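You operate a simulated robot arm through the tools that you are given. There is no shell and no other tool. Be economical: measure what you need, move in short steps, check, and stop when the job is done.

You are at the controls of a simulated robot arm. One attempt, no reset.

TASK
The INJECT relay is dead. Drop it in the cream tray and try the COILS relay in its socket.
Fine: On the middle yellow board. Main switch off first and on again at the end. The other two relays stay. Nothing is pulled or fitted while the main switch is on.
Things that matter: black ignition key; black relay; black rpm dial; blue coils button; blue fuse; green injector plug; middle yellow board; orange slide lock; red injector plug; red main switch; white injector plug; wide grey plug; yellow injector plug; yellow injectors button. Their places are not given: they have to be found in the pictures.

Only the result counts: the job must be done as asked and must still hold three seconds after the hand-in. Knocking over, shifting, dropping, spilling or breaking anything else fails it.

THE ROBOT
A 6-joint arm with a two-finger parallel gripper, fixed in place. Base frame: the origin is at the foot of the arm, x ahead of it, y to its left, z up. Readings come in m, rad, newtons and seconds.
With the tool pointing down near the work surface it reaches from about 0.3 to 0.7 m from the base axis. Its first joint turns from -2.897 to 2.897 rad. Payload 4.1 kg.
The TCP is the grasp point between the finger pads, 0.023 m short of the fingertips. In the tool frame z runs along the fingers and y along their closing line. The gripper opens to 0.094 m. The fingers are 0.038 m wide and 0.01 m thick; the gripper's body (0.054 by 0.096 m) begins 0.039 m behind the TCP.
Orientation is told as [roll, pitch, yaw] about the base's x, y, z axes, in that order, counted from this pose: with the fingers straight down and closing along the base's y, the tool's x points along the base's -x, its y along +y and its z along -z.

THE INTERFACE
- The arm moves only by the tool apply_moves. Its argument "motion" is a list of rows, each a list of 7 numbers: the shift along the tool's x, y, z in units of 25 mm (1.0 is 25 mm), then the turn, a rotation vector about the tool's x, y, z in units of 8 degrees (1.0 is 8 degrees), then the finger opening in m, from 0 to 0.094. In form: [[x, y, z, wx, wy, wz, hand], ...]. A call has 1 to 10 rows; each row shifts and turns the commanded pose from where the row before left it, along the tool's axes as they then stand. A call with a number of a shift or a turn outside -1 to 1 is refused whole. Rows are played at 5 a second. More than 0.05 m and 0.15 rad between two rows, or a gripper value outside its range, and nothing of the call is played. Where a pose cannot be reached the arm comes as near as it can. A force on the tool above 40 N (or 10 N above the force at the start of the call, whichever is more), or a blocked arm, ends the call early, and 0.2 s more pass. Each finger travels about 0.045 m/s and halts on what it meets, pressing with about 43 N; the grip force reading is that of the motor and also rises with nothing between the fingers. The clock runs only during rows and for 0.2 s after the last one: add rows that do not move to give the fingers time. The reply holds the time, the measured pose of the TCP, the force on the tool along the base axes, the opening and the grip force, in the units named above and with some noise, with the torque about the TCP (base axes, N m) and any sound that the robot's microphone picked up.
- Cameras (640 x 400 px; columns grow to the right, rows downward): "scene" is fixed at [0.0532, 0.4917, 1.8981]; the picture's right is [-0.17, -0.99, 0.00], its down [-0.86, 0.15, -0.49] and it looks along [0.48, -0.08, -0.87] (base axes); focal length 355 px, centre (320, 200). "wrist" rides on the gripper at [0.086, 0.016, -0.074] in the tool frame; the picture's right is [-0.18, 0.98, 0.00], its down [-0.58, -0.11, -0.81] and it looks along [-0.79, -0.15, 0.59] (tool axes); focal length 243 px, centre (320, 200).
- capture(camera): a new picture of that camera. No time passes.
- raise_lower(by): slides the trunk up (or, below 0, down) by that many m; the arm rides with it, the base frame stays. It gives what a move gives, with no picture.
- locate(camera, pixels): for up to 12 pixels [column, row] of the newest picture of that camera ("zoom" is the newest enlarged one), the place [x, y, z] in the base frame of the surface seen there, good to about 0.003 m, but the place of the scene camera against the robot may be out by one fixed shift of up to 0.018 m in any direction. No time passes.
- close_up(camera, box): a new picture of the part [left, top, right, bottom] of that camera's present view, enlarged. No time passes.
- hand_in(): hands the job in; it is judged then, once.

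Work in short steps. Measure before you move; look again where a grasp or a placing could have gone wrong, and mend it. You have 80 turns and 38 pictures in all, those below and enlarged ones among them. Open the gripper and draw the arm clear of the work before you hand the job in, unless the task says otherwise; then end with one line.

The tools are called after "Request:" by a JSON object that holds its "fn" and its "kwargs". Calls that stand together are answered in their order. apply_moves: Moves the arm, as the interface text tells. Its arguments: {"type":"object","properties":{"motion":{"type":"array"}},"required":["motion"]} The other tools are called the same way: raise_lower (by) slides the trunk up or down; capture (camera) takes a picture; locate (camera, pixels) gives the place of the surface under pixels of a picture; close_up (camera, box) takes an enlarged picture of a part of a camera's view; hand_in () hands the job in.

At the start:

```text
time: 0.0
tcp_pos: [0.326, 0.1538, 1.3515]
tcp_rot: [0.0, 0.002, 0.0]
force: [-0.3, -0.5, -0.6]
wrist_torque: [0.0, 0.0, -0.01]
opening: 0.0939
grasp_force: 0.0
trunk travel left (down, up): [-0.469, 0.121]
```

scene: 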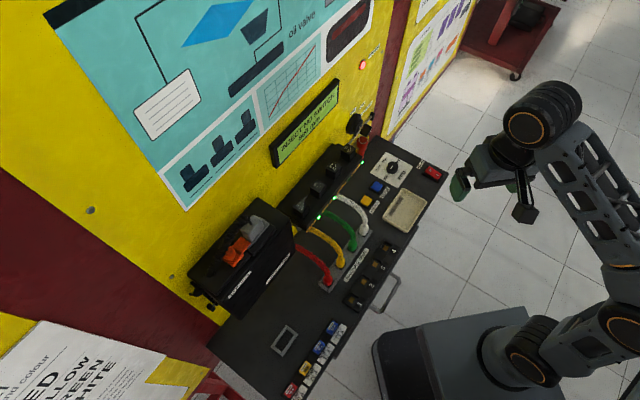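
wrist: 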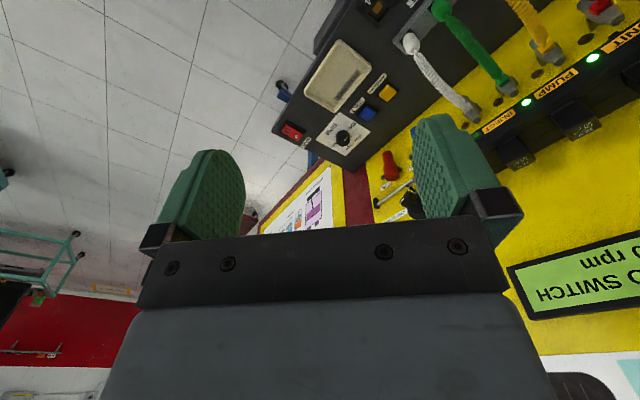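

The scene shows the board with a relay row under the display (300-350, 150-215), the tray near (405,210) and controls near (360-435,170-205). I take close-ups of these.

Request:
{"fn": "close_up", "kwargs": {"camera": "scene", "box": [270, 80, 390, 230]}}

Request:
{"fn": "close_up", "kwargs": {"camera": "scene", "box": [330, 100, 450, 240]}}

```text
2.67 times, centred on (330, 155) of scene
```

zoom: 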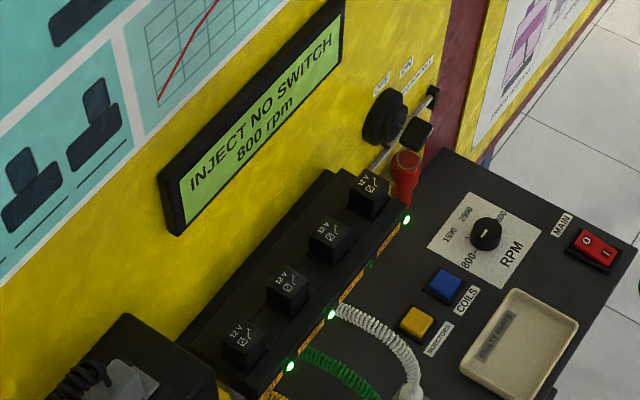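

```text
2.86 times, centred on (390, 170) of scene
```

zoom: 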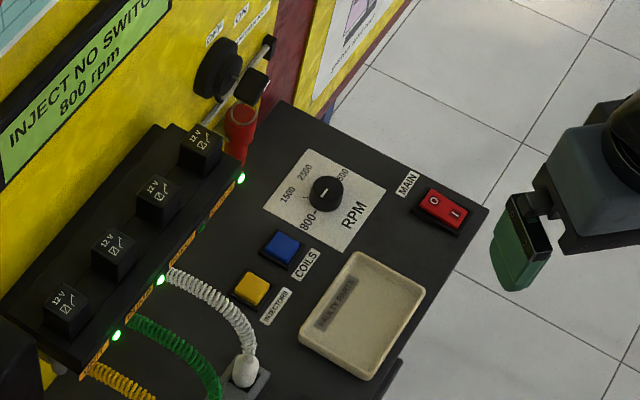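

Lamps are green except the third one, so the dead relay is probably the third from the left, and the key "COILS" the fourth. I locate relays, switch and tray in the newest zoom.

Request:
{"fn": "locate", "kwargs": {"camera": "zoom", "pixels": [[203, 140], [158, 187], [114, 242], [66, 300], [433, 203], [454, 214], [443, 228], [375, 300], [335, 318], [340, 350], [398, 290], [460, 250]]}}

Request:
{"fn": "locate", "kwargs": {"camera": "zoom", "pixels": [[188, 137], [200, 126], [224, 143], [210, 156], [180, 153], [210, 178], [160, 240], [195, 205], [326, 190], [283, 243], [240, 120], [265, 80]]}}

```text
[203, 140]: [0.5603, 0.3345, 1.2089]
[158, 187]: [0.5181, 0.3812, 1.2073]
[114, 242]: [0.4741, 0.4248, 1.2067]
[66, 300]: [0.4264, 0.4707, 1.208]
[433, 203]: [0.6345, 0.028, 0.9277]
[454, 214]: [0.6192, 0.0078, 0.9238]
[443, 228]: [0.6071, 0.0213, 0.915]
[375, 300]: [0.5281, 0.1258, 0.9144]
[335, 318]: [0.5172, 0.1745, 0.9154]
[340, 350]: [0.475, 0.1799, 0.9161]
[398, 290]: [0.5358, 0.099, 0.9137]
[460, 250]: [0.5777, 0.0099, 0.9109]
```

```text
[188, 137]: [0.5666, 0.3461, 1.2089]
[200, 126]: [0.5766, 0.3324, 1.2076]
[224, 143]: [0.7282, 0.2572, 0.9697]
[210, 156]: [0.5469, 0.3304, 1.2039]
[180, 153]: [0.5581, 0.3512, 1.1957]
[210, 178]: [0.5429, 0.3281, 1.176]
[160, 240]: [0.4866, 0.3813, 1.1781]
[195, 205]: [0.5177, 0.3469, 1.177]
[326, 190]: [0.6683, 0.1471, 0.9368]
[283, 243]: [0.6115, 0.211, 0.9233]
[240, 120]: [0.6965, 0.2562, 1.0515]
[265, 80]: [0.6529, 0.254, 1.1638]
```

Relay tops are at z≈1.208 on a box with top z≈1.177, row direction ≈(0.70,-0.71). I use the wrist picture to compare positions: switch (292,132), tray (337,75), dial (343,137), buttons (388,93),(370,112).

Request:
{"fn": "locate", "kwargs": {"camera": "wrist", "pixels": [[292, 132], [337, 75], [343, 137], [388, 93], [370, 112], [515, 150], [573, 118], [527, 101], [593, 58], [345, 42]]}}

Request:
{"fn": "close_up", "kwargs": {"camera": "wrist", "box": [270, 0, 640, 230]}}

```text
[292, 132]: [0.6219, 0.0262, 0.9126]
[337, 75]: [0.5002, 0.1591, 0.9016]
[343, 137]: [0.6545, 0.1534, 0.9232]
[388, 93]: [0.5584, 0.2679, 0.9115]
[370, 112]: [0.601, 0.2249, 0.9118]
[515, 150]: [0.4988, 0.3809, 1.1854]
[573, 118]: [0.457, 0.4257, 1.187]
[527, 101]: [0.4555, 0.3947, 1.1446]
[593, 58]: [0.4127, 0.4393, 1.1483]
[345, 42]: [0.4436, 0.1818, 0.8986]
```

```text
1.73 times, centred on (455, 115) of wrist
```

zoom: 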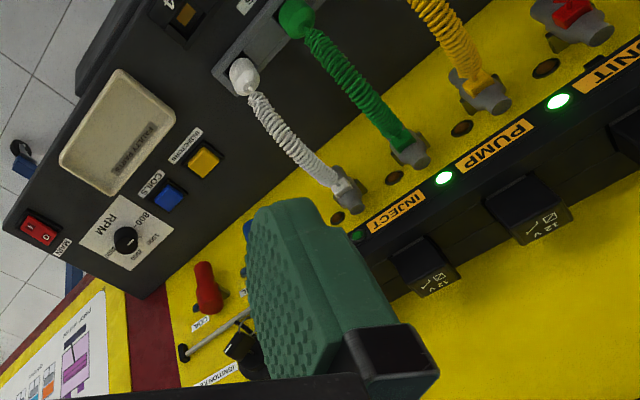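

INJECT relay is around (0.506,0.389) and COILS around (0.548,0.343) after the scene shift (≈ -0.012, +0.008, -0.012). The rocker's O side stands higher, so it is on. I lower the trunk and turn the tool by 44.3°.

Request:
{"fn": "raise_lower", "kwargs": {"by": -0.25}}

Request:
{"fn": "apply_moves", "kwargs": {"motion": [[0, 0, 0, 0, 0, -1, 0.06], [0, 0, 0, 0, 0, -1, 0.03], [0, 0, 0, 0, 0, -1, 0.0], [0, 0, 0, 0, 0, -1, 0.0], [0, 0, 0, 0, 0, -1, 0.0], [0, 0, 0, 0, 0, -0.54, 0.0], [0, 0, 0, 0, 0, 0, 0]]}}

```text
time: 2.6
tcp_pos: [0.3265, 0.1533, 1.1]
tcp_rot: [0.0, 0.001, -0.001]
force: [-0.8, -0.6, -0.6]
wrist_torque: [-0.02, 0.01, 0.01]
opening: 0.0938
grasp_force: 0.2
trunk travel left (down, up): [-0.219, 0.371]
```

```text
time: 4.2
tcp_pos: [0.3248, 0.1535, 1.1008]
tcp_rot: [0.0, -0.001, 0.775]
force: [-0.1, -0.6, -0.4]
wrist_torque: [-0.01, 0.03, -0.01]
opening: 0.0002
grasp_force: 42.6
trunk travel left (down, up): [-0.219, 0.371]
```

Yaw is now 0.775. I move over toward the switch, stopping short to look at it.

Request:
{"fn": "apply_moves", "kwargs": {"motion": [[-0.1, -1, 0, 0, 0, 0, 0], [-0.1, -1, 0, 0, 0, 0, 0], [-0.1, -1, 0, 0, 0, 0, 0], [-0.1, -1, 0, 0, 0, 0, 0], [-0.1, -1, 0, 0, 0, 0, 0], [-0.1, -1, 0, 0, 0, 0, 0], [-0.1, -1, 0.2, 0, 0, 0, 0], [-0.1, -1, 0.2, 0, 0, 0, 0], [-0.1, -1, 0.2, 0, 0, 0, 0], [-0.1, -1, 0.2, 0, 0, 0, 0]]}}

Request:
{"fn": "apply_moves", "kwargs": {"motion": [[-0.1, -0.9, 0.3, 0, 0, 0, 0], [-0.1, -0.9, 0.3, 0, 0, 0, 0], [0, 0, 0, 0, 0, 0, 0]]}}

Request:
{"fn": "capture", "kwargs": {"camera": "wrist"}}

```text
time: 6.4
tcp_pos: [0.5094, -0.0073, 1.0585]
tcp_rot: [-0.003, -0.002, 0.774]
force: [-0.6, 1.0, 0.7]
wrist_torque: [0.0, -0.03, 0.0]
opening: 0.0
grasp_force: 42.2
out of reach, approached as far as the arm can: row 4, 5, 6, 8, 9, 10
trunk travel left (down, up): [-0.219, 0.371]
```

```text
time: 7.2
tcp_pos: [0.5416, -0.037, 1.0364]
tcp_rot: [-0.001, -0.003, 0.776]
force: [0.5, -0.1, -0.3]
wrist_torque: [0.0, -0.01, -0.03]
opening: 0.0
grasp_force: 42.3
out of reach, approached as far as the arm can: row 2
trunk travel left (down, up): [-0.219, 0.371]
```

```text
32 pictures are left
```

wrist: 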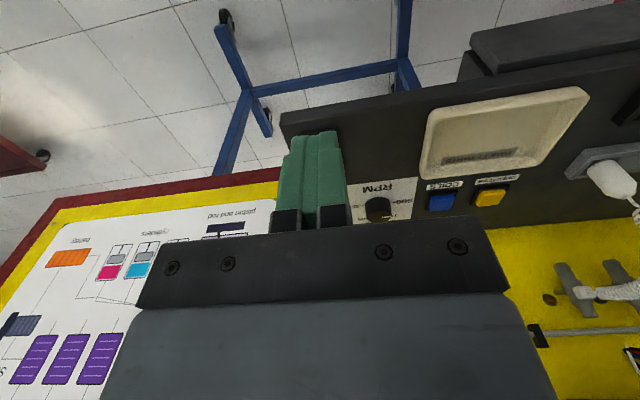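

The arm reports its reach limit at r≈0.54 and z≈1.04; the shoulder height matters. I take a scene picture to see how the arm stands.

Request:
{"fn": "capture", "kwargs": {"camera": "scene"}}

```text
31 pictures are left
```

scene: 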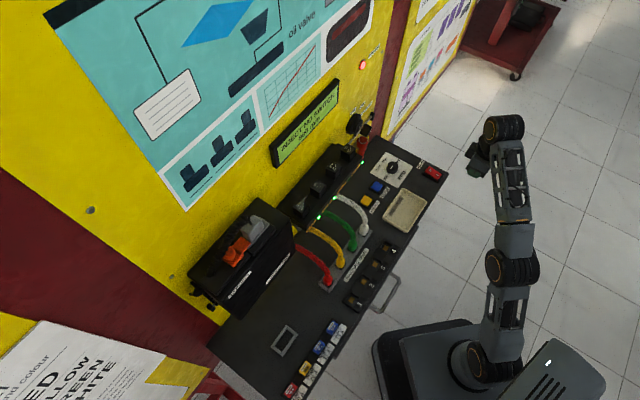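

Request:
{"fn": "locate", "kwargs": {"camera": "scene", "pixels": [[490, 368], [515, 265], [516, 240], [505, 128], [420, 370], [475, 160], [550, 375], [428, 174]]}}

```text
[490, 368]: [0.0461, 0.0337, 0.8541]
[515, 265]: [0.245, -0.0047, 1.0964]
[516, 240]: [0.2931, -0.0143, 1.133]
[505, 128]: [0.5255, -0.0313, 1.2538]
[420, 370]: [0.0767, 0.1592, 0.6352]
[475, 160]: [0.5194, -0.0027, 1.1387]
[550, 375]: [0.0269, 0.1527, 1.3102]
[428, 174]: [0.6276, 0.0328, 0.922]
```

The shoulder sits near z≈0.8, too low. I raise the trunk by 0.2 and come down with the arm.

Request:
{"fn": "raise_lower", "kwargs": {"by": 0.2}}

Request:
{"fn": "apply_moves", "kwargs": {"motion": [[0, 0, 1, 0, 0, 0, 0], [0, 0, 1, 0, 0, 0, 0], [0, 0, 1, 0, 0, 0, 0], [0, 0, 1, 0, 0, 0, 0], [0, 0, 1, 0, 0, 0, 0], [0, 0, 1, 0, 0, 0, 0], [0, 0, 1, 0, 0, 0, 0], [0, 0, 0.6, 0, 0, 0, 0], [0, 0, 0, 0, 0, 0, 0]]}}

Request:
{"fn": "close_up", "kwargs": {"camera": "scene", "box": [370, 120, 470, 220]}}

```text
time: 9.3
tcp_pos: [0.5402, -0.0367, 1.2375]
tcp_rot: [-0.003, -0.002, 0.774]
force: [0.3, 0.6, 0.3]
wrist_torque: [-0.05, -0.03, 0.02]
opening: 0.0
grasp_force: 42.4
trunk travel left (down, up): [-0.419, 0.171]
```

```text
time: 11.3
tcp_pos: [0.5404, -0.0372, 1.0471]
tcp_rot: [-0.002, -0.003, 0.775]
force: [0.0, 0.3, -0.7]
wrist_torque: [0.0, -0.01, -0.02]
opening: 0.0001
grasp_force: 42.6
trunk travel left (down, up): [-0.419, 0.171]
```

```text
4.00 times, centred on (420, 170) of scene
```

zoom: 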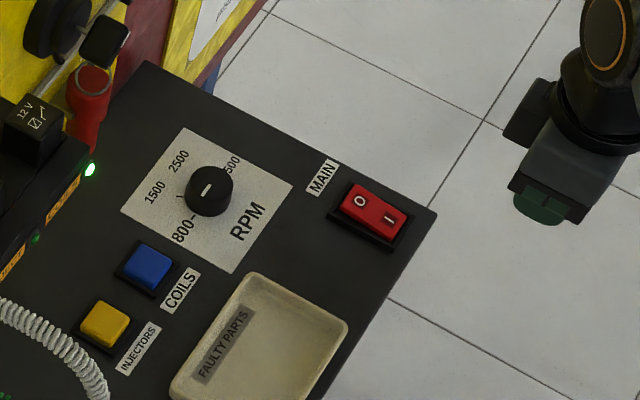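

The O side of the rocker is raised (zoom (360,200)), I side down (389,218). I locate its corners and reference points.

Request:
{"fn": "locate", "kwargs": {"camera": "zoom", "pixels": [[360, 200], [389, 218], [354, 186], [404, 212], [389, 235], [344, 207], [374, 209], [333, 215], [388, 249], [150, 262], [206, 186], [104, 322]]}}

Request:
{"fn": "apply_moves", "kwargs": {"motion": [[1, 0, 0, 0, 0, 0, 0], [1, 0, 0, 0, 0, 0, 0], [0, 0, 0, 0, 0, 0, 0]]}}

Request:
{"fn": "capture", "kwargs": {"camera": "wrist"}}

```text
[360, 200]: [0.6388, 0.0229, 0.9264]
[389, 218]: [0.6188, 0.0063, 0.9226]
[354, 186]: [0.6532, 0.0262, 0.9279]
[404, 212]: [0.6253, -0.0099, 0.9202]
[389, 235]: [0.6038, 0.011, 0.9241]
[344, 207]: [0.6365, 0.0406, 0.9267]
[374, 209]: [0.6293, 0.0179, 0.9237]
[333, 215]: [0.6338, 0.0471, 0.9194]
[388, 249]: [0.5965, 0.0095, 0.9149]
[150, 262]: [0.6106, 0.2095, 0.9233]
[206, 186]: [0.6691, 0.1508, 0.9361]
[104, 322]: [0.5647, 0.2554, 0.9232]
```

```text
time: 12.2
tcp_pos: [0.5038, -0.0739, 1.0475]
tcp_rot: [-0.001, -0.001, 0.774]
force: [-0.3, -0.2, 0.1]
wrist_torque: [0.03, 0.0, -0.01]
opening: 0.0001
grasp_force: 42.7
trunk travel left (down, up): [-0.419, 0.171]
```

```text
29 pictures are left
```

wrist: 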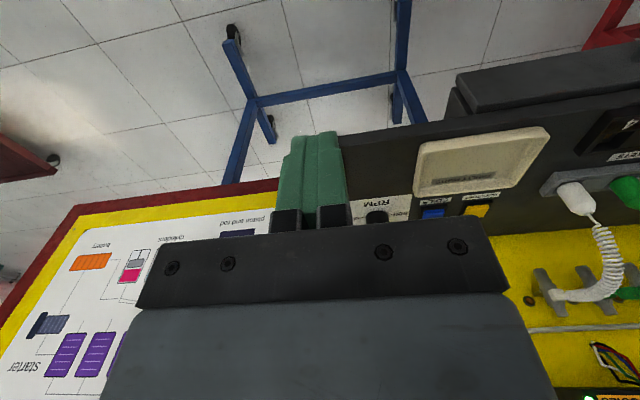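

The switch is hidden behind the fingers. I shift 5 cm along tool +y and look again.

Request:
{"fn": "apply_moves", "kwargs": {"motion": [[-0.5, 1, 0, 0, 0, 0, 0], [-0.5, 1, 0, 0, 0, 0, 0], [0, 0, 0, 0, 0, 0, 0]]}}

Request:
{"fn": "close_up", "kwargs": {"camera": "wrist", "box": [160, 80, 560, 330]}}

```text
time: 12.9
tcp_pos: [0.4848, -0.0191, 1.0471]
tcp_rot: [-0.002, 0.0, 0.773]
force: [-0.5, 0.5, -0.4]
wrist_torque: [-0.02, 0.01, -0.04]
opening: 0.0
grasp_force: 42.5
trunk travel left (down, up): [-0.419, 0.171]
```

```text
1.60 times, centred on (360, 205) of wrist
```

zoom: 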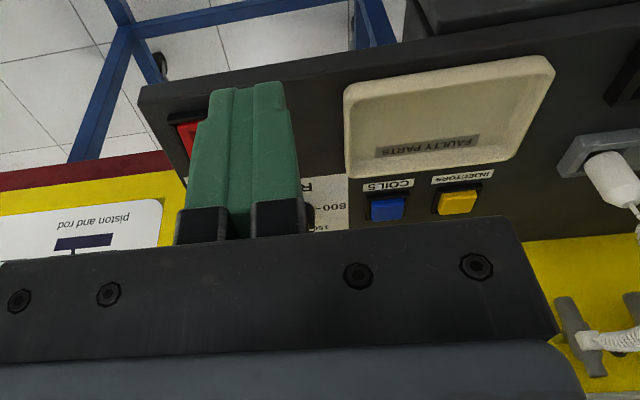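

I locate the blue button (386,208), yellow button (458,203), switch part (187,135) and tray points here.

Request:
{"fn": "locate", "kwargs": {"camera": "zoom", "pixels": [[386, 208], [458, 202], [187, 135], [192, 148], [178, 125], [365, 165], [440, 110], [350, 95], [540, 75], [510, 155], [352, 172], [300, 90]]}}

```text
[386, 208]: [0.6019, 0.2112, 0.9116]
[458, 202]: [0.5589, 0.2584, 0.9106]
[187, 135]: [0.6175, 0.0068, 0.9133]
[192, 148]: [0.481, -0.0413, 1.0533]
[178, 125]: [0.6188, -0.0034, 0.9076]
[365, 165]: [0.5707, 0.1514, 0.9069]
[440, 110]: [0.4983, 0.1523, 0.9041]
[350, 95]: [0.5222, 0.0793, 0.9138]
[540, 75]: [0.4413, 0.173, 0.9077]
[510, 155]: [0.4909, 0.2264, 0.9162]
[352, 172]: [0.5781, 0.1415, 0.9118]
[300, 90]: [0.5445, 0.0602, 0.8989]
```

The rocker's long axis runs along the wall normal: O on the wall side around (0.633,0.030), z≈0.915. I go above it and tilt the tool 24° so that only one fingertip edge presses.

Request:
{"fn": "apply_moves", "kwargs": {"motion": [[-0.99, -0.455, 0, 0, 0, 0, 0], [-0.99, -0.455, 0, 0, 0, 0, 0], [-0.99, -0.455, 0, 0, 0, 0, 0], [-0.99, -0.455, 0, 0, 0, 0, 0], [-0.99, -0.455, 0.8, 0, 0, 0, 0], [-0.99, -0.455, 0.8, 0, 0, 0, 0], [0, 0, 0, 0, -1, 0, 0], [0, 0, 0, 0, -1, 0, 0], [0, 0, 0, 0, -1, 0, 0], [0, 0, 0, 0, 0, 0, 0]]}}

Request:
{"fn": "close_up", "kwargs": {"camera": "scene", "box": [370, 120, 470, 220]}}

```text
time: 15.2
tcp_pos: [0.6417, 0.0369, 1.0069]
tcp_rot: [0.0, -0.423, 0.774]
force: [0.3, -0.3, 0.3]
wrist_torque: [-0.02, 0.02, 0.0]
opening: 0.0
grasp_force: 42.0
trunk travel left (down, up): [-0.419, 0.171]
```

```text
4.00 times, centred on (420, 170) of scene
```

zoom: 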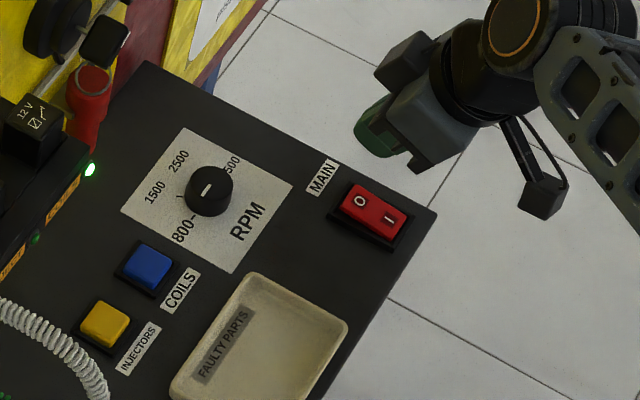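

The tip is above the O side. I descend to just above it, then press in small steps.

Request:
{"fn": "apply_moves", "kwargs": {"motion": [[0.353, 0, 0.677, 0, 0, 0, 0], [0.353, 0, 0.677, 0, 0, 0, 0], [0.353, 0, 0.677, 0, 0, 0, 0], [0, 0, 0, 0, 0, 0, 0]]}}

Request:
{"fn": "close_up", "kwargs": {"camera": "scene", "box": [370, 120, 470, 220]}}

```text
time: 16.1
tcp_pos: [0.6393, 0.0336, 0.951]
tcp_rot: [-0.003, -0.421, 0.776]
force: [-1.2, -0.5, 0.4]
wrist_torque: [-0.04, 0.0, 0.03]
opening: 0.0
grasp_force: 42.2
trunk travel left (down, up): [-0.419, 0.171]
```

```text
4.00 times, centred on (420, 170) of scene
```

zoom: 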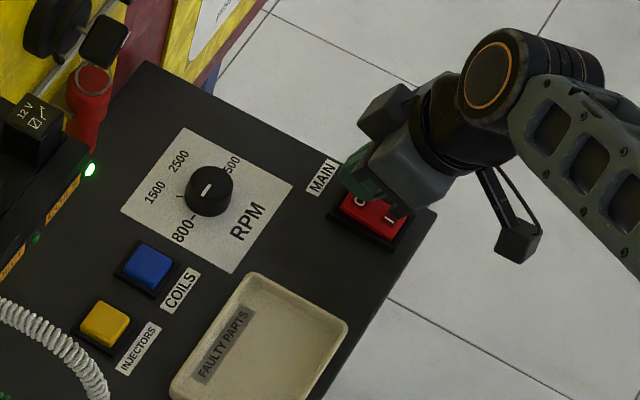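

The tip is right over the O side. I press down in small steps.

Request:
{"fn": "apply_moves", "kwargs": {"motion": [[0.05, 0, 0.11, 0, 0, 0, 0], [0.05, 0, 0.11, 0, 0, 0, 0], [0.05, 0, 0.11, 0, 0, 0, 0], [0.05, 0, 0.11, 0, 0, 0, 0], [0, 0, 0, 0, 0, 0, 0]]}}

```text
time: 17.4
tcp_pos: [0.64, 0.0343, 0.941]
tcp_rot: [-0.007, -0.425, 0.775]
force: [2.6, -0.2, 25.6]
wrist_torque: [-0.12, 0.16, 0.36]
opening: 0.0
grasp_force: 42.5
trunk travel left (down, up): [-0.419, 0.171]
```

Contact with 25.6 N and no click yet; I push a little further.

Request:
{"fn": "apply_moves", "kwargs": {"motion": [[0.04, 0, 0.08, 0, 0, 0, 0], [0.04, 0, 0.08, 0, 0, 0, 0], [0, 0, 0, 0, 0, 0, 0]]}}

Request:
{"fn": "apply_moves", "kwargs": {"motion": [[-0.2, 0, -0.45, 0, 0, 0, 0], [-0.4, 0, -0.9, 0, 0, 0, 0], [-0.4, 0, -0.9, 0, 0, 0, 0], [0, 0, 0, 0, 0, 0, 0]]}}

Request:
{"fn": "close_up", "kwargs": {"camera": "scene", "box": [310, 80, 450, 220]}}

```text
time: 17.9
tcp_pos: [0.6411, 0.0343, 0.9413]
tcp_rot: [-0.015, -0.432, 0.782]
force: [-2.0, -0.5, 11.4]
wrist_torque: [-0.02, 0.15, 0.06]
opening: 0.0
grasp_force: 42.5
trunk travel left (down, up): [-0.419, 0.171]
stopped in row 2: the force on the tool passed its limit at 41 N (the readings are from after the stop); the commanded pose is now the measured one
```

```text
time: 18.9
tcp_pos: [0.6385, 0.033, 0.9991]
tcp_rot: [-0.01, -0.429, 0.778]
force: [-0.4, 0.6, 0.4]
wrist_torque: [0.02, 0.04, -0.01]
opening: 0.0
grasp_force: 42.5
trunk travel left (down, up): [-0.419, 0.171]
```

```text
2.86 times, centred on (380, 150) of scene
```

zoom: 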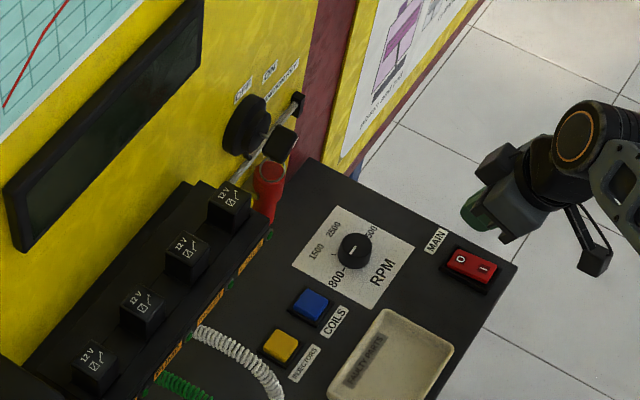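

The display and lamps are dark: main is off. I raise the trunk, straighten the tool and rise.

Request:
{"fn": "raise_lower", "kwargs": {"by": 0.165}}

Request:
{"fn": "apply_moves", "kwargs": {"motion": [[0, 0, 0, 0, 1, 0, 0], [0, 0, 0, 0, 1, 0, 0], [0, 0, 0, 0, 1, 0, 0], [0.8, 0.8, -0.8, 0, 0, 0, 0], [0.8, 0.9, -0.9, 0, 0, 0, 0.03], [0.8, 1, -1, 0, 0, 0, 0.06], [0, 1, -1, 0, 0, 0, 0.06], [0, 1, -1, 0, 0, 0, 0.06], [0, 1, 0, 0, 0, 0, 0.06], [0, 1, 0, 0, 0, 0, 0.06]]}}

Request:
{"fn": "apply_moves", "kwargs": {"motion": [[-0.5, 1, 0, 0, 0, 0, 0.06], [-0.5, 1, 0, 0, 0, 0, 0.06], [-0.5, 1, 0, 0, 0, 0, 0.06], [-0.5, 1, 0, 0, 0, 0, 0.06], [-0.4, 1, 0, 0, 0, 0, 0.06], [0, 0, 0, 0, 0, 0, 0.06]]}}

Request:
{"fn": "capture", "kwargs": {"camera": "wrist"}}

```text
time: 20.8
tcp_pos: [0.6388, 0.0321, 1.1649]
tcp_rot: [-0.009, -0.427, 0.778]
force: [0.2, -0.8, -0.6]
wrist_torque: [-0.01, -0.03, 0.01]
opening: 0.0004
grasp_force: 42.4
trunk travel left (down, up): [-0.584, 0.006]
```

```text
time: 23.0
tcp_pos: [0.4782, 0.1129, 1.2814]
tcp_rot: [-0.007, -0.009, 0.775]
force: [-0.4, 0.3, 0.1]
wrist_torque: [0.01, -0.03, 0.01]
opening: 0.06
grasp_force: 0.1
trunk travel left (down, up): [-0.584, 0.006]
```

```text
time: 24.4
tcp_pos: [0.435, 0.2428, 1.2806]
tcp_rot: [-0.007, -0.007, 0.774]
force: [0.0, 0.2, 0.3]
wrist_torque: [-0.04, -0.04, -0.03]
opening: 0.0602
grasp_force: 0.1
trunk travel left (down, up): [-0.584, 0.006]
```

```text
24 pictures are left
```

wrist: 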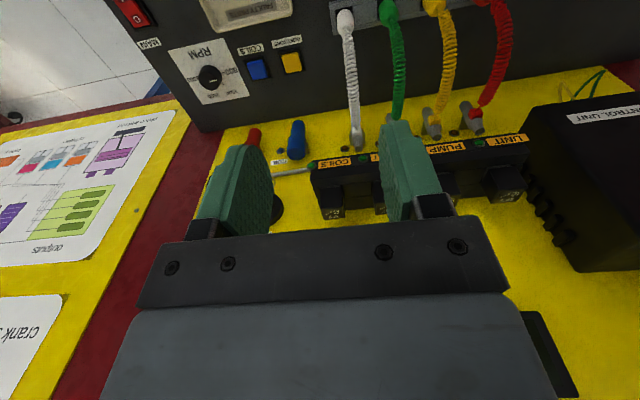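

COILS is the end relay (331,206), with INJECT partly behind the finger at (378,205). I zoom in there.

Request:
{"fn": "close_up", "kwargs": {"camera": "wrist", "box": [260, 110, 420, 230]}}

```text
3.33 times, centred on (340, 170) of wrist
```

zoom: 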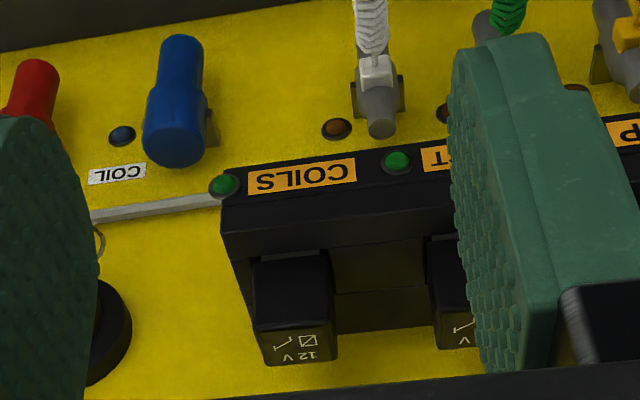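

I locate the COILS relay's faces and surroundings.

Request:
{"fn": "locate", "kwargs": {"camera": "zoom", "pixels": [[257, 325], [335, 325], [270, 360], [335, 358], [295, 340], [262, 270], [325, 262], [293, 295], [380, 265], [375, 315], [380, 225], [436, 300]]}}

```text
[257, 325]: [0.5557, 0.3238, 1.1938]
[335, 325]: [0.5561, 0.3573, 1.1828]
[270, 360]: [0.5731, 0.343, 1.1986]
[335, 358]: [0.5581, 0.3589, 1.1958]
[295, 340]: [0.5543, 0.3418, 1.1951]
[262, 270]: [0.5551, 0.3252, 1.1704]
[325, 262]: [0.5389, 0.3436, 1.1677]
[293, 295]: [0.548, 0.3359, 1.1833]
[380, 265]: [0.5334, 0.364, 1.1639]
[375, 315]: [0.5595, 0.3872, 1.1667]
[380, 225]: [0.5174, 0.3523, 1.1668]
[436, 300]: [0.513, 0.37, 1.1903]
```

Relay is ≈26×26 mm, top z≈1.196, base ≈1.166; COILS centre ≈(0.557,0.343), INJECT ≈(0.5135,0.3885). I check display clearance in the scene picture (bottom edge near (276,166) to (338,98)).

Request:
{"fn": "locate", "kwargs": {"camera": "scene", "pixels": [[276, 164], [272, 155], [310, 131], [336, 101], [295, 158], [310, 140], [340, 108], [270, 175], [306, 124], [338, 85]]}}

```text
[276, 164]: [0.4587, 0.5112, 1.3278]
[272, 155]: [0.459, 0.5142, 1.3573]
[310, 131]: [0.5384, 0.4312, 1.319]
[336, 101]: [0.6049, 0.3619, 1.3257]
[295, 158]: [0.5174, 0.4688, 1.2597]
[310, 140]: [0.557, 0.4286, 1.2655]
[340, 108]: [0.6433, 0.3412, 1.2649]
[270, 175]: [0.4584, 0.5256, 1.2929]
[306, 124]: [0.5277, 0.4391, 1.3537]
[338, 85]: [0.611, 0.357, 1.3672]
```

Display front sits about 45 mm behind the relay line, so I lean the tool 10° outward (pads stay parallel to relay sides) and go above the INJECT relay with 0.05 opening.

Request:
{"fn": "apply_moves", "kwargs": {"motion": [[0, 0, 0, 0, -0.65, 0, 0.05], [0, 0, 0, 0, -0.6, 0, 0.05], [-0.8, 0.5, 0.3, 0, 0, 0, 0.05], [-0.8, 0.5, 0.3, 0, 0, 0, 0.05], [-0.8, 0.5, 0.3, 0, 0, 0, 0.05], [-0.8, 0.48, 0.3, 0, 0, 0, 0.05], [-0.8, 0, 0.35, 0, 0, 0, 0.05], [-0.7, 0, 0.35, 0, 0, 0, 0.05], [-0.6, 0, 0.3, 0, 0, 0, 0.05], [0, 0, 0, 0, 0, 0, 0.05]]}}

Request:
{"fn": "capture", "kwargs": {"camera": "wrist"}}

Request:
{"fn": "close_up", "kwargs": {"camera": "scene", "box": [260, 80, 420, 240]}}

```text
time: 26.6
tcp_pos: [0.4996, 0.3752, 1.2483]
tcp_rot: [-0.009, -0.185, 0.776]
force: [0.3, 0.5, 0.4]
wrist_torque: [-0.01, 0.0, 0.0]
opening: 0.0501
grasp_force: 0.1
trunk travel left (down, up): [-0.584, 0.006]
```

```text
22 pictures are left
```

wrist: 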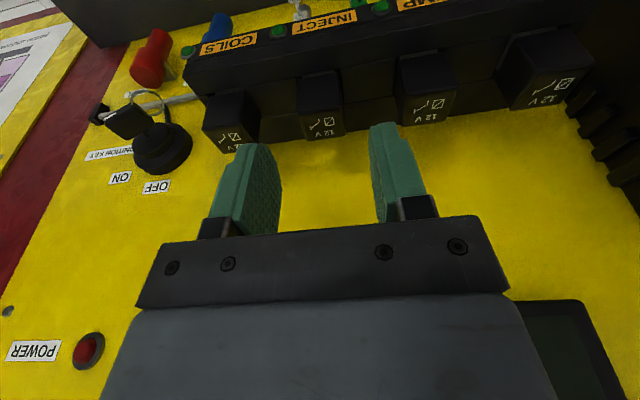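

```text
2.50 times, centred on (340, 160) of scene
```

zoom: 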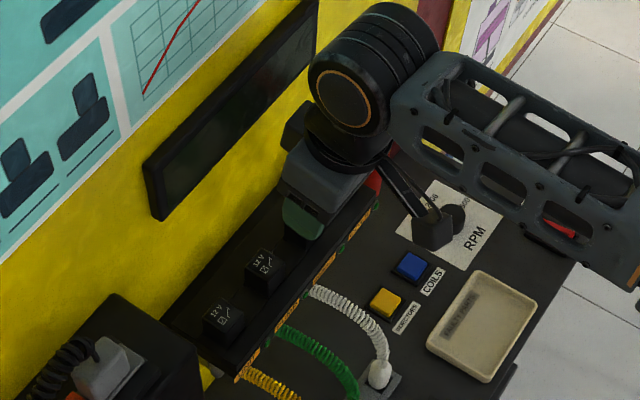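

INJECT relay is at wrist (320,105), ahead of and between the fingers. I zoom in for precise corners.

Request:
{"fn": "close_up", "kwargs": {"camera": "wrist", "box": [190, 40, 470, 210]}}

```text
2.29 times, centred on (330, 125) of wrist
```

zoom: 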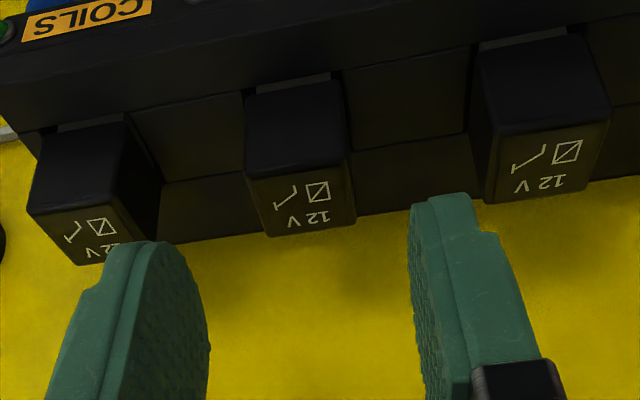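

Request:
{"fn": "locate", "kwargs": {"camera": "zoom", "pixels": [[250, 176], [344, 162], [270, 230], [352, 218], [305, 195], [248, 100], [340, 92], [90, 205], [34, 207], [120, 195], [295, 130], [542, 150]]}}

```text
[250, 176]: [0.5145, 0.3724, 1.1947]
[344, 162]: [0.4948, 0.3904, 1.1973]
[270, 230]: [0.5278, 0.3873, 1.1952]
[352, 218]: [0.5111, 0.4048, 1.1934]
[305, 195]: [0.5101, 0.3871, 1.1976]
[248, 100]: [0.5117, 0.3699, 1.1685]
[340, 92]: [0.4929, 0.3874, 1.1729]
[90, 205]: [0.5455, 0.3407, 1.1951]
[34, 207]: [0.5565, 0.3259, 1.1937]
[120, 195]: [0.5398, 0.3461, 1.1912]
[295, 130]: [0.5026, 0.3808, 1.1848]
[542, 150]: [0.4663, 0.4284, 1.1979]
```

INJECT top centre measures (0.512,0.3887,1.195). I move over it and descend around it to TCP z≈1.197.

Request:
{"fn": "apply_moves", "kwargs": {"motion": [[-0.36, 0.02, 0.068, 0, 0, 0, 0.05], [-0.36, 0.02, 0.068, 0, 0, 0, 0.05], [0, 0, 0, 0, 0, 0, 0.05], [0.094, 0, 0.5, 0, 0, 0, 0.05], [0.094, 0, 0.5, 0, 0, 0, 0.05], [0, 0, 0, 0, 0, 0, 0.05]]}}

Request:
{"fn": "capture", "kwargs": {"camera": "wrist"}}

```text
time: 28.0
tcp_pos: [0.5105, 0.3895, 1.2231]
tcp_rot: [-0.01, -0.183, 0.777]
force: [-0.2, -0.3, -0.9]
wrist_torque: [0.01, -0.02, 0.0]
opening: 0.05
grasp_force: 0.0
trunk travel left (down, up): [-0.584, 0.006]
```

```text
19 pictures are left
```

wrist: 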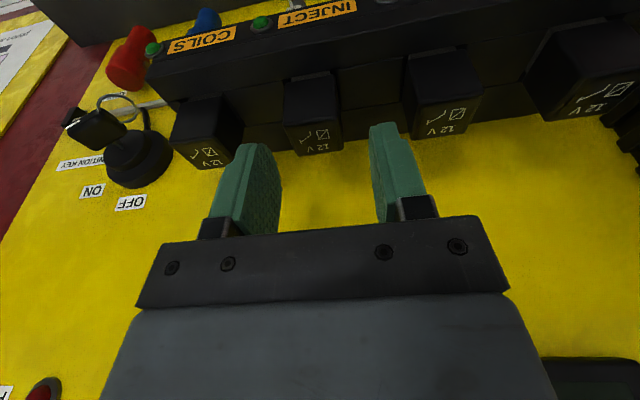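

Relay lies between the finger lines. I descend the last 26 mm, then close gently.

Request:
{"fn": "apply_moves", "kwargs": {"motion": [[0.07, 0, 0.35, 0, 0, 0, 0.05], [0.07, 0, 0.35, 0, 0, 0, 0.05], [0.05, 0, 0.32, 0, 0, 0, 0.05], [0, 0, 0, 0, 0, 0, 0.05]]}}

Request:
{"fn": "close_up", "kwargs": {"camera": "wrist", "box": [160, 30, 500, 230]}}

```text
time: 29.0
tcp_pos: [0.5112, 0.3895, 1.1984]
tcp_rot: [-0.01, -0.184, 0.777]
force: [0.3, 0.8, -0.1]
wrist_torque: [0.01, 0.01, 0.0]
opening: 0.05
grasp_force: 0.1
trunk travel left (down, up): [-0.584, 0.006]
```

```text
1.88 times, centred on (330, 130) of wrist
```

zoom: 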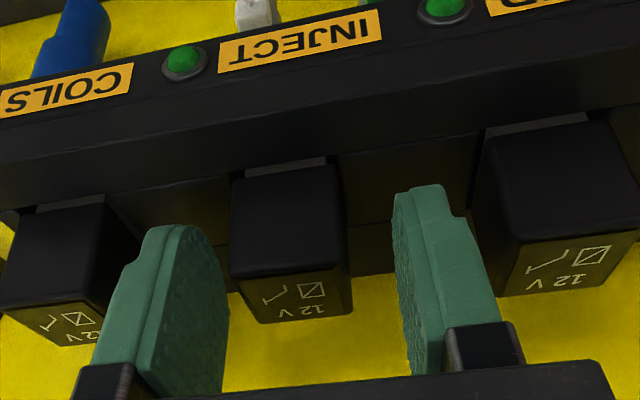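

Fingers straddle the INJECT relay symmetrically. I close on it.

Request:
{"fn": "apply_moves", "kwargs": {"motion": [[0, 0, 0, 0, 0, 0, 0.032], [0, 0, 0, 0, 0, 0, 0.028], [0, 0, 0, 0, 0, 0, 0.028]]}}

```text
time: 29.8
tcp_pos: [0.5106, 0.3899, 1.1992]
tcp_rot: [-0.011, -0.183, 0.776]
force: [0.4, 0.2, -0.7]
wrist_torque: [-0.01, 0.0, 0.03]
opening: 0.0283
grasp_force: 0.0
trunk travel left (down, up): [-0.584, 0.006]
```

No contact yet at 0.028; I close fully onto it.

Request:
{"fn": "apply_moves", "kwargs": {"motion": [[0, 0, 0, 0, 0, 0, 0.026], [0, 0, 0, 0, 0, 0, 0.02], [0, 0, 0, 0, 0, 0, 0.0], [0, 0, 0, 0, 0, 0, 0.0]]}}

```text
time: 30.8
tcp_pos: [0.5108, 0.3893, 1.1986]
tcp_rot: [-0.008, -0.183, 0.777]
force: [-0.2, 0.4, 0.0]
wrist_torque: [-0.03, 0.02, -0.01]
opening: 0.0269
grasp_force: 43.0
trunk travel left (down, up): [-0.584, 0.006]
```

Gripped (opening 0.0269). I pull straight up in small steps.

Request:
{"fn": "apply_moves", "kwargs": {"motion": [[-0.03, 0, -0.157, 0, 0, 0, 0], [-0.03, 0, -0.157, 0, 0, 0, 0], [-0.03, 0, -0.157, 0, 0, 0, 0], [-0.03, 0, -0.157, 0, 0, 0, 0], [-0.06, 0, -0.314, 0, 0, 0, 0], [-0.06, 0, -0.314, 0, 0, 0, 0], [0, 0, 0, 0, 0, 0, 0]]}}

```text
time: 32.4
tcp_pos: [0.5116, 0.3898, 1.23]
tcp_rot: [-0.01, -0.183, 0.776]
force: [-0.3, -0.2, 0.4]
wrist_torque: [-0.02, -0.03, -0.02]
opening: 0.0272
grasp_force: 42.7
trunk travel left (down, up): [-0.584, 0.006]
```

It moved up 31 mm without the force limit tripping and the grip still reads 0.027. I lift another 4 cm and back outward, then look.

Request:
{"fn": "apply_moves", "kwargs": {"motion": [[-0.14, 0, -0.75, 0, 0, 0, 0], [-0.14, 0, -0.75, 0, 0, 0, 0], [0.7, 0, -0.1, 0, 0, 0, 0], [0.9, 0, -0.17, 0, 0, 0, 0], [0.9, 0, -0.17, 0, 0, 0, 0], [0, 0, 0, 0, 0, 0, 0]]}}

Request:
{"fn": "capture", "kwargs": {"camera": "wrist"}}

```text
time: 33.8
tcp_pos: [0.4657, 0.3451, 1.268]
tcp_rot: [-0.009, -0.183, 0.777]
force: [-0.2, 0.0, -0.1]
wrist_torque: [0.0, 0.01, 0.01]
opening: 0.0267
grasp_force: 43.4
trunk travel left (down, up): [-0.584, 0.006]
```

```text
17 pictures are left
```

wrist: 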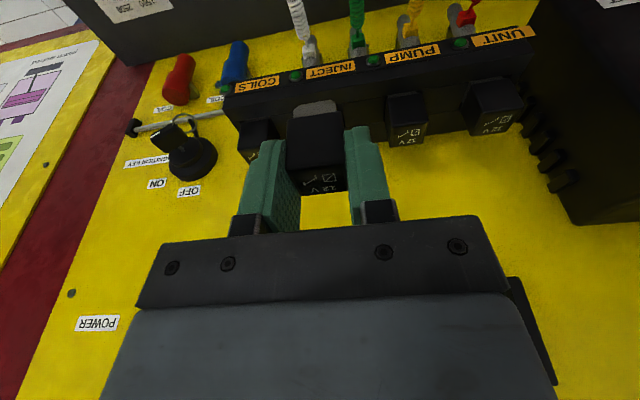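

The INJECT relay is held. I carry it over the tray (centre ≈(0.51,0.15)) at this height.

Request:
{"fn": "apply_moves", "kwargs": {"motion": [[1, -0.5, -0.19, 0, 0, 0, 0], [1, -0.9, -0.19, 0, 0, 0, 0], [1, -1, -0.19, 0, 0, 0, 0], [1, -1, -0.19, 0, 0, 0, 0], [0.1, -1, 0, 0, 0, 0, 0], [0, -1, 0, 0, 0, 0, 0], [0, -1, 0, 0, 0, 0, 0], [0, -0.98, 0, 0, 0, 0, 0], [0, 0, 0, 0, 0, 0, 0]]}}

Request:
{"fn": "raise_lower", "kwargs": {"by": -0.2}}

Request:
{"fn": "capture", "kwargs": {"camera": "wrist"}}

```text
time: 35.8
tcp_pos: [0.5205, 0.1406, 1.2674]
tcp_rot: [-0.008, -0.184, 0.777]
force: [-1.0, -0.7, -1.0]
wrist_torque: [0.0, 0.02, -0.01]
opening: 0.0269
grasp_force: 42.9
trunk travel left (down, up): [-0.584, 0.006]
```

```text
time: 37.9
tcp_pos: [0.5207, 0.141, 1.0684]
tcp_rot: [-0.01, -0.182, 0.776]
force: [0.4, -0.5, -0.2]
wrist_torque: [0.01, 0.01, -0.03]
opening: 0.0269
grasp_force: 43.3
trunk travel left (down, up): [-0.384, 0.206]
```

```text
16 pictures are left
```

wrist: 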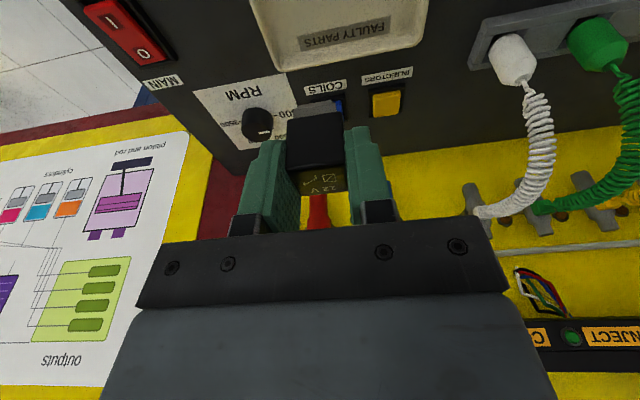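

I check the tray's near-wall rim and the white plug's height in this view.

Request:
{"fn": "locate", "kwargs": {"camera": "wrist", "pixels": [[285, 68], [412, 47], [345, 38], [340, 15], [265, 10], [425, 8], [512, 58], [545, 150], [300, 20]]}}

```text
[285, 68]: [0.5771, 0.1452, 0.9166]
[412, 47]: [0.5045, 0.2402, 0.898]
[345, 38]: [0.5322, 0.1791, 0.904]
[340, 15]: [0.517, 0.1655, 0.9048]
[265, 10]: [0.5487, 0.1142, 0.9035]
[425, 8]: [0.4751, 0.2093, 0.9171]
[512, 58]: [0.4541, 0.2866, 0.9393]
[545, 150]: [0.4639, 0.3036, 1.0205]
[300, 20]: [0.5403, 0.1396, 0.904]
```

TCP is centred over the tray. I descend to z≈0.952.

Request:
{"fn": "apply_moves", "kwargs": {"motion": [[0.171, 0, 0.914, 0, 0, 0, 0], [0.171, 0, 0.914, 0, 0, 0, 0], [0.171, 0, 0.914, 0, 0, 0, 0], [0.171, 0, 0.914, 0, 0, 0, 0], [0.086, 0, 0.457, 0, 0, 0, 0], [0.086, 0, 0.457, 0, 0, 0, 0], [0, 0, 0, 0, 0, 0, 0]]}}

Request:
{"fn": "close_up", "kwargs": {"camera": "scene", "box": [340, 130, 460, 250]}}

Request:
{"fn": "capture", "kwargs": {"camera": "wrist"}}

```text
time: 39.5
tcp_pos: [0.5222, 0.1384, 0.9514]
tcp_rot: [-0.008, -0.181, 0.774]
force: [0.6, -0.6, -0.3]
wrist_torque: [0.02, -0.05, 0.04]
opening: 0.0269
grasp_force: 43.2
trunk travel left (down, up): [-0.384, 0.206]
```

```text
3.33 times, centred on (400, 190) of scene
```

zoom: 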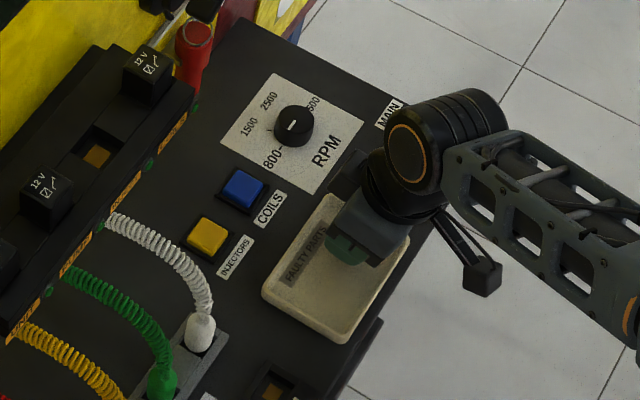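

```text
14 pictures are left
```

wrist: 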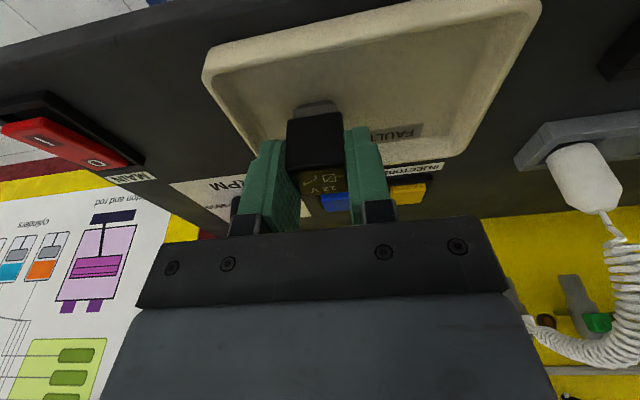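

The relay with its blades hangs just above the tray floor. I lower a few mm, watching the force, then open.

Request:
{"fn": "apply_moves", "kwargs": {"motion": [[0.015, 0, 0.08, 0, 0, 0, 0], [0.015, 0, 0.08, 0, 0, 0, 0], [0, 0, 0, 0, 0, 0, 0]]}}

```text
time: 40.3
tcp_pos: [0.5231, 0.1394, 0.9491]
tcp_rot: [-0.01, -0.188, 0.776]
force: [2.7, -0.7, 15.3]
wrist_torque: [0.01, -0.03, 0.0]
opening: 0.027
grasp_force: 42.9
trunk travel left (down, up): [-0.384, 0.206]
```

It stands on the tray floor (15 N). I open and then rise straight up.

Request:
{"fn": "apply_moves", "kwargs": {"motion": [[0, 0, 0, 0, 0, 0, 0.035], [0, 0, 0, 0, 0, 0, 0.05], [0, 0, 0, 0, 0, 0, 0.05], [0, 0, 0, 0, 0, 0, 0.05]]}}

Request:
{"fn": "apply_moves", "kwargs": {"motion": [[-0.08, 0, -0.45, 0, 0, 0, 0.05], [-0.171, 0, -0.914, 0, 0, 0, 0.05], [-0.171, 0, -0.914, 0, 0, 0, 0.05], [-0.171, 0, -0.914, 0, 0, 0, 0.05], [-0.171, 0, -0.914, 0, 0, 0, 0.05], [0, 0, 0, 0, 0, 0, 0.05]]}}

Request:
{"fn": "raise_lower", "kwargs": {"by": 0.2}}

Request:
{"fn": "close_up", "kwargs": {"camera": "scene", "box": [300, 110, 440, 250]}}

```text
time: 41.3
tcp_pos: [0.5223, 0.1401, 0.9478]
tcp_rot: [-0.008, -0.184, 0.777]
force: [-0.9, 0.2, -1.0]
wrist_torque: [0.0, 0.01, 0.02]
opening: 0.0501
grasp_force: 0.1
trunk travel left (down, up): [-0.384, 0.206]
```

```text
time: 42.7
tcp_pos: [0.5201, 0.1421, 1.0514]
tcp_rot: [-0.009, -0.184, 0.775]
force: [-0.8, 0.4, 0.1]
wrist_torque: [0.0, 0.0, 0.0]
opening: 0.0502
grasp_force: 0.1
trunk travel left (down, up): [-0.384, 0.206]
```

```text
time: 44.9
tcp_pos: [0.5214, 0.1424, 1.2522]
tcp_rot: [-0.009, -0.183, 0.776]
force: [0.3, -0.9, -0.1]
wrist_torque: [-0.02, -0.01, -0.04]
opening: 0.05
grasp_force: 0.1
trunk travel left (down, up): [-0.584, 0.006]
```

```text
2.86 times, centred on (370, 180) of scene
```

zoom: 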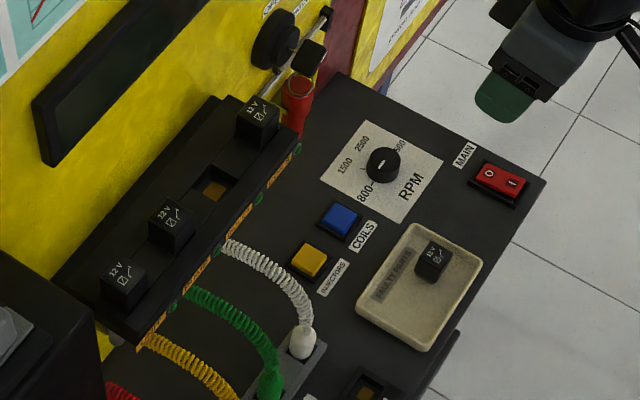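

INJECT relay stands in the tray; its socket is empty. Before gripping COILS I check the objects beside it: rod (268,88), key (312,52), knob (275,38), red boot (297,85), box corner (300,150).

Request:
{"fn": "locate", "kwargs": {"camera": "zoom", "pixels": [[268, 88], [285, 65], [312, 52], [275, 38], [297, 80], [236, 100], [259, 106], [281, 106], [212, 190], [233, 168], [195, 190], [433, 258]]}}

```text
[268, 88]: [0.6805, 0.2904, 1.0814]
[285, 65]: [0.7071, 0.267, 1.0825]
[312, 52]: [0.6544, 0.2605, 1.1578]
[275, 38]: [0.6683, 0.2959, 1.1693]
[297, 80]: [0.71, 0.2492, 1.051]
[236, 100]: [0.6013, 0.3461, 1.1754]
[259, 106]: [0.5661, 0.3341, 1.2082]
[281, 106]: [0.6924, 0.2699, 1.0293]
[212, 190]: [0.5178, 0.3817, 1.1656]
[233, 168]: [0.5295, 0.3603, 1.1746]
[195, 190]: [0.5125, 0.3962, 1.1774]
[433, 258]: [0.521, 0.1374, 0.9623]
```

Nothing stands tall beside COILS. I move above it: target (0.5548,0.3442,1.25).

Request:
{"fn": "apply_moves", "kwargs": {"motion": [[-0.2, 1, 0.037, 0, 0, 0, 0.05], [-0.7, 1, 0.131, 0, 0, 0, 0.05], [-0.8, 1, 0.15, 0, 0, 0, 0.05], [-0.9, 1, 0.168, 0, 0, 0, 0.05], [-0.9, 0.85, 0.168, 0, 0, 0, 0.05], [-0.9, 0, 0.168, 0, 0, 0, 0.05], [-0.8, 0, 0.15, 0, 0, 0, 0.05], [-0.7, 0, 0.131, 0, 0, 0, 0.05], [-0.58, 0, 0.108, 0, 0, 0, 0.05], [0, 0, 0, 0, 0, 0, 0.05]]}}

Request:
{"fn": "close_up", "kwargs": {"camera": "wrist", "box": [160, 30, 500, 230]}}

```text
time: 47.1
tcp_pos: [0.5538, 0.3434, 1.2505]
tcp_rot: [-0.01, -0.184, 0.776]
force: [-0.7, -0.6, 0.0]
wrist_torque: [0.0, 0.0, -0.04]
opening: 0.0498
grasp_force: 0.1
trunk travel left (down, up): [-0.584, 0.006]
```

```text
1.88 times, centred on (330, 130) of wrist
```

zoom: 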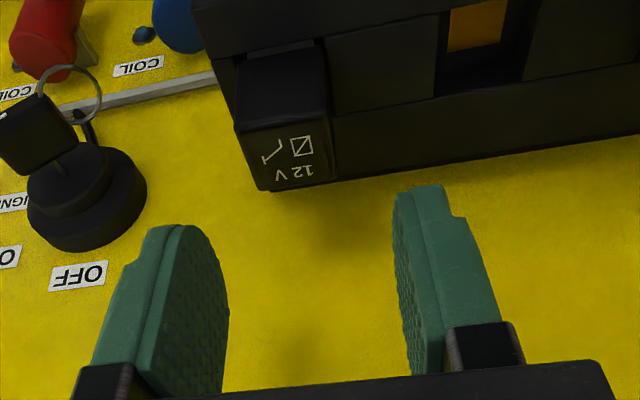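

Alignment matches the earlier INJECT approach. I descend to z≈1.1986.

Request:
{"fn": "apply_moves", "kwargs": {"motion": [[0.08, 0, 0.51, 0, 0, 0, 0.05], [0.08, 0, 0.51, 0, 0, 0, 0.05], [0.08, 0, 0.36, 0, 0, 0, 0.05], [0.08, 0, 0.36, 0, 0, 0, 0.05], [0.06, 0, 0.3, 0, 0, 0, 0.05], [0, 0, 0, 0, 0, 0, 0.05]]}}

Request:
{"fn": "close_up", "kwargs": {"camera": "wrist", "box": [160, 30, 500, 230]}}

```text
time: 48.5
tcp_pos: [0.5546, 0.345, 1.1994]
tcp_rot: [-0.009, -0.182, 0.776]
force: [0.2, -0.1, 0.5]
wrist_torque: [0.0, -0.03, 0.03]
opening: 0.0502
grasp_force: 0.1
trunk travel left (down, up): [-0.584, 0.006]
```

```text
1.88 times, centred on (330, 130) of wrist
```

zoom: 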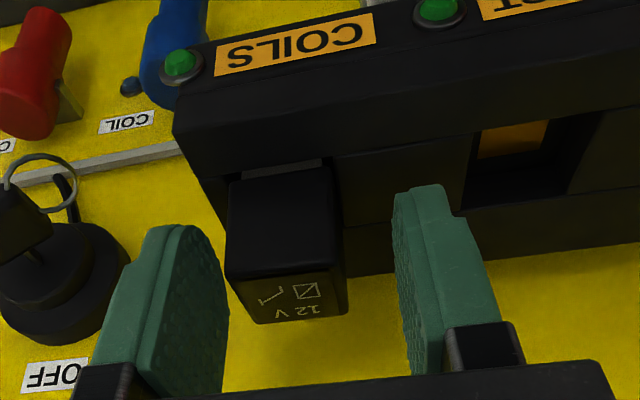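

Good; a 1 mm sideways correction, then I close on COILS.

Request:
{"fn": "apply_moves", "kwargs": {"motion": [[0, -0.03, 0.03, 0, 0, 0, 0.035], [0, 0, 0, 0, 0, 0, 0.028], [0, 0, 0, 0, 0, 0, 0.02], [0, 0, 0, 0, 0, 0, 0.0], [0, 0, 0, 0, 0, 0, 0.0], [0, 0, 0, 0, 0, 0, 0.0]]}}

Request:
{"fn": "apply_moves", "kwargs": {"motion": [[0, 0, 0, 0, 0, 0, 0], [0, 0, 0, 0, 0, 0, 0]]}}

```text
time: 49.9
tcp_pos: [0.5559, 0.3445, 1.1985]
tcp_rot: [-0.009, -0.184, 0.776]
force: [-0.1, 0.5, 0.8]
wrist_torque: [-0.02, 0.03, 0.02]
opening: 0.0268
grasp_force: 43.2
trunk travel left (down, up): [-0.584, 0.006]
```

```text
time: 50.5
tcp_pos: [0.5552, 0.3436, 1.1967]
tcp_rot: [-0.009, -0.184, 0.778]
force: [-0.2, 0.4, 0.3]
wrist_torque: [0.01, 0.02, 0.0]
opening: 0.0269
grasp_force: 42.8
trunk travel left (down, up): [-0.584, 0.006]
```

Gripped at ≈(0.5555,0.344). The offset to INJECT is 63.6 mm along tool y. I pull straight up.

Request:
{"fn": "apply_moves", "kwargs": {"motion": [[-0.03, 0, -0.157, 0, 0, 0, 0], [-0.03, 0, -0.157, 0, 0, 0, 0], [-0.03, 0, -0.157, 0, 0, 0, 0], [-0.03, 0, -0.157, 0, 0, 0, 0], [-0.06, 0, -0.314, 0, 0, 0, 0], [-0.06, 0, -0.314, 0, 0, 0, 0], [-0.06, 0, -0.314, 0, 0, 0, 0], [0, 0, 0, 0, 0, 0, 0]]}}

Request:
{"fn": "apply_moves", "kwargs": {"motion": [[0, 0.85, 0, 0, 0, 0, 0], [0, 0.85, 0, 0, 0, 0, 0], [0, 0.845, 0, 0, 0, 0, 0], [0, 0, 0, 0, 0, 0, 0], [0, 0, 0, 0, 0, 0, 0]]}}

Request:
{"fn": "close_up", "kwargs": {"camera": "wrist", "box": [160, 30, 500, 230]}}

```text
time: 52.3
tcp_pos: [0.5544, 0.3431, 1.2388]
tcp_rot: [-0.008, -0.183, 0.776]
force: [-0.1, 0.0, -0.8]
wrist_torque: [0.01, -0.01, -0.02]
opening: 0.027
grasp_force: 42.8
trunk travel left (down, up): [-0.584, 0.006]
```

```text
time: 53.5
tcp_pos: [0.5098, 0.3892, 1.2366]
tcp_rot: [-0.009, -0.183, 0.776]
force: [0.5, -0.1, 0.3]
wrist_torque: [-0.01, 0.01, 0.05]
opening: 0.0269
grasp_force: 42.5
trunk travel left (down, up): [-0.584, 0.006]
```

```text
1.88 times, centred on (330, 130) of wrist
```

zoom: 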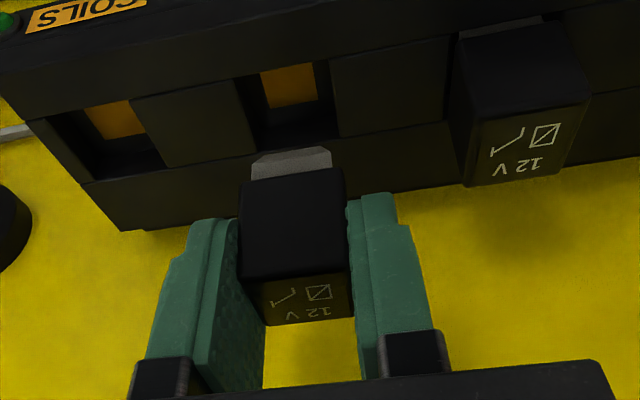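

The relay is over the INJECT socket. I take still readings to average position noise before inserting.

Request:
{"fn": "apply_moves", "kwargs": {"motion": [[0, 0, 0, 0, 0, 0, 0]]}}

Request:
{"fn": "apply_moves", "kwargs": {"motion": [[0, 0, 0, 0, 0, 0, 0]]}}

Request:
{"fn": "apply_moves", "kwargs": {"motion": [[0, 0, 0, 0, 0, 0, 0]]}}

```text
time: 53.9
tcp_pos: [0.511, 0.3884, 1.2368]
tcp_rot: [-0.008, -0.184, 0.778]
force: [-0.2, -0.9, -1.2]
wrist_torque: [0.0, 0.01, 0.0]
opening: 0.0268
grasp_force: 43.0
trunk travel left (down, up): [-0.584, 0.006]
```

```text
time: 54.3
tcp_pos: [0.5104, 0.3891, 1.2374]
tcp_rot: [-0.008, -0.183, 0.776]
force: [-0.3, -0.4, -0.4]
wrist_torque: [-0.03, 0.01, -0.02]
opening: 0.0271
grasp_force: 43.3
trunk travel left (down, up): [-0.584, 0.006]
```

```text
time: 54.7
tcp_pos: [0.5091, 0.39, 1.2368]
tcp_rot: [-0.008, -0.183, 0.778]
force: [0.1, -0.1, -0.2]
wrist_torque: [-0.02, 0.01, 0.01]
opening: 0.0268
grasp_force: 42.4
trunk travel left (down, up): [-0.584, 0.006]
```

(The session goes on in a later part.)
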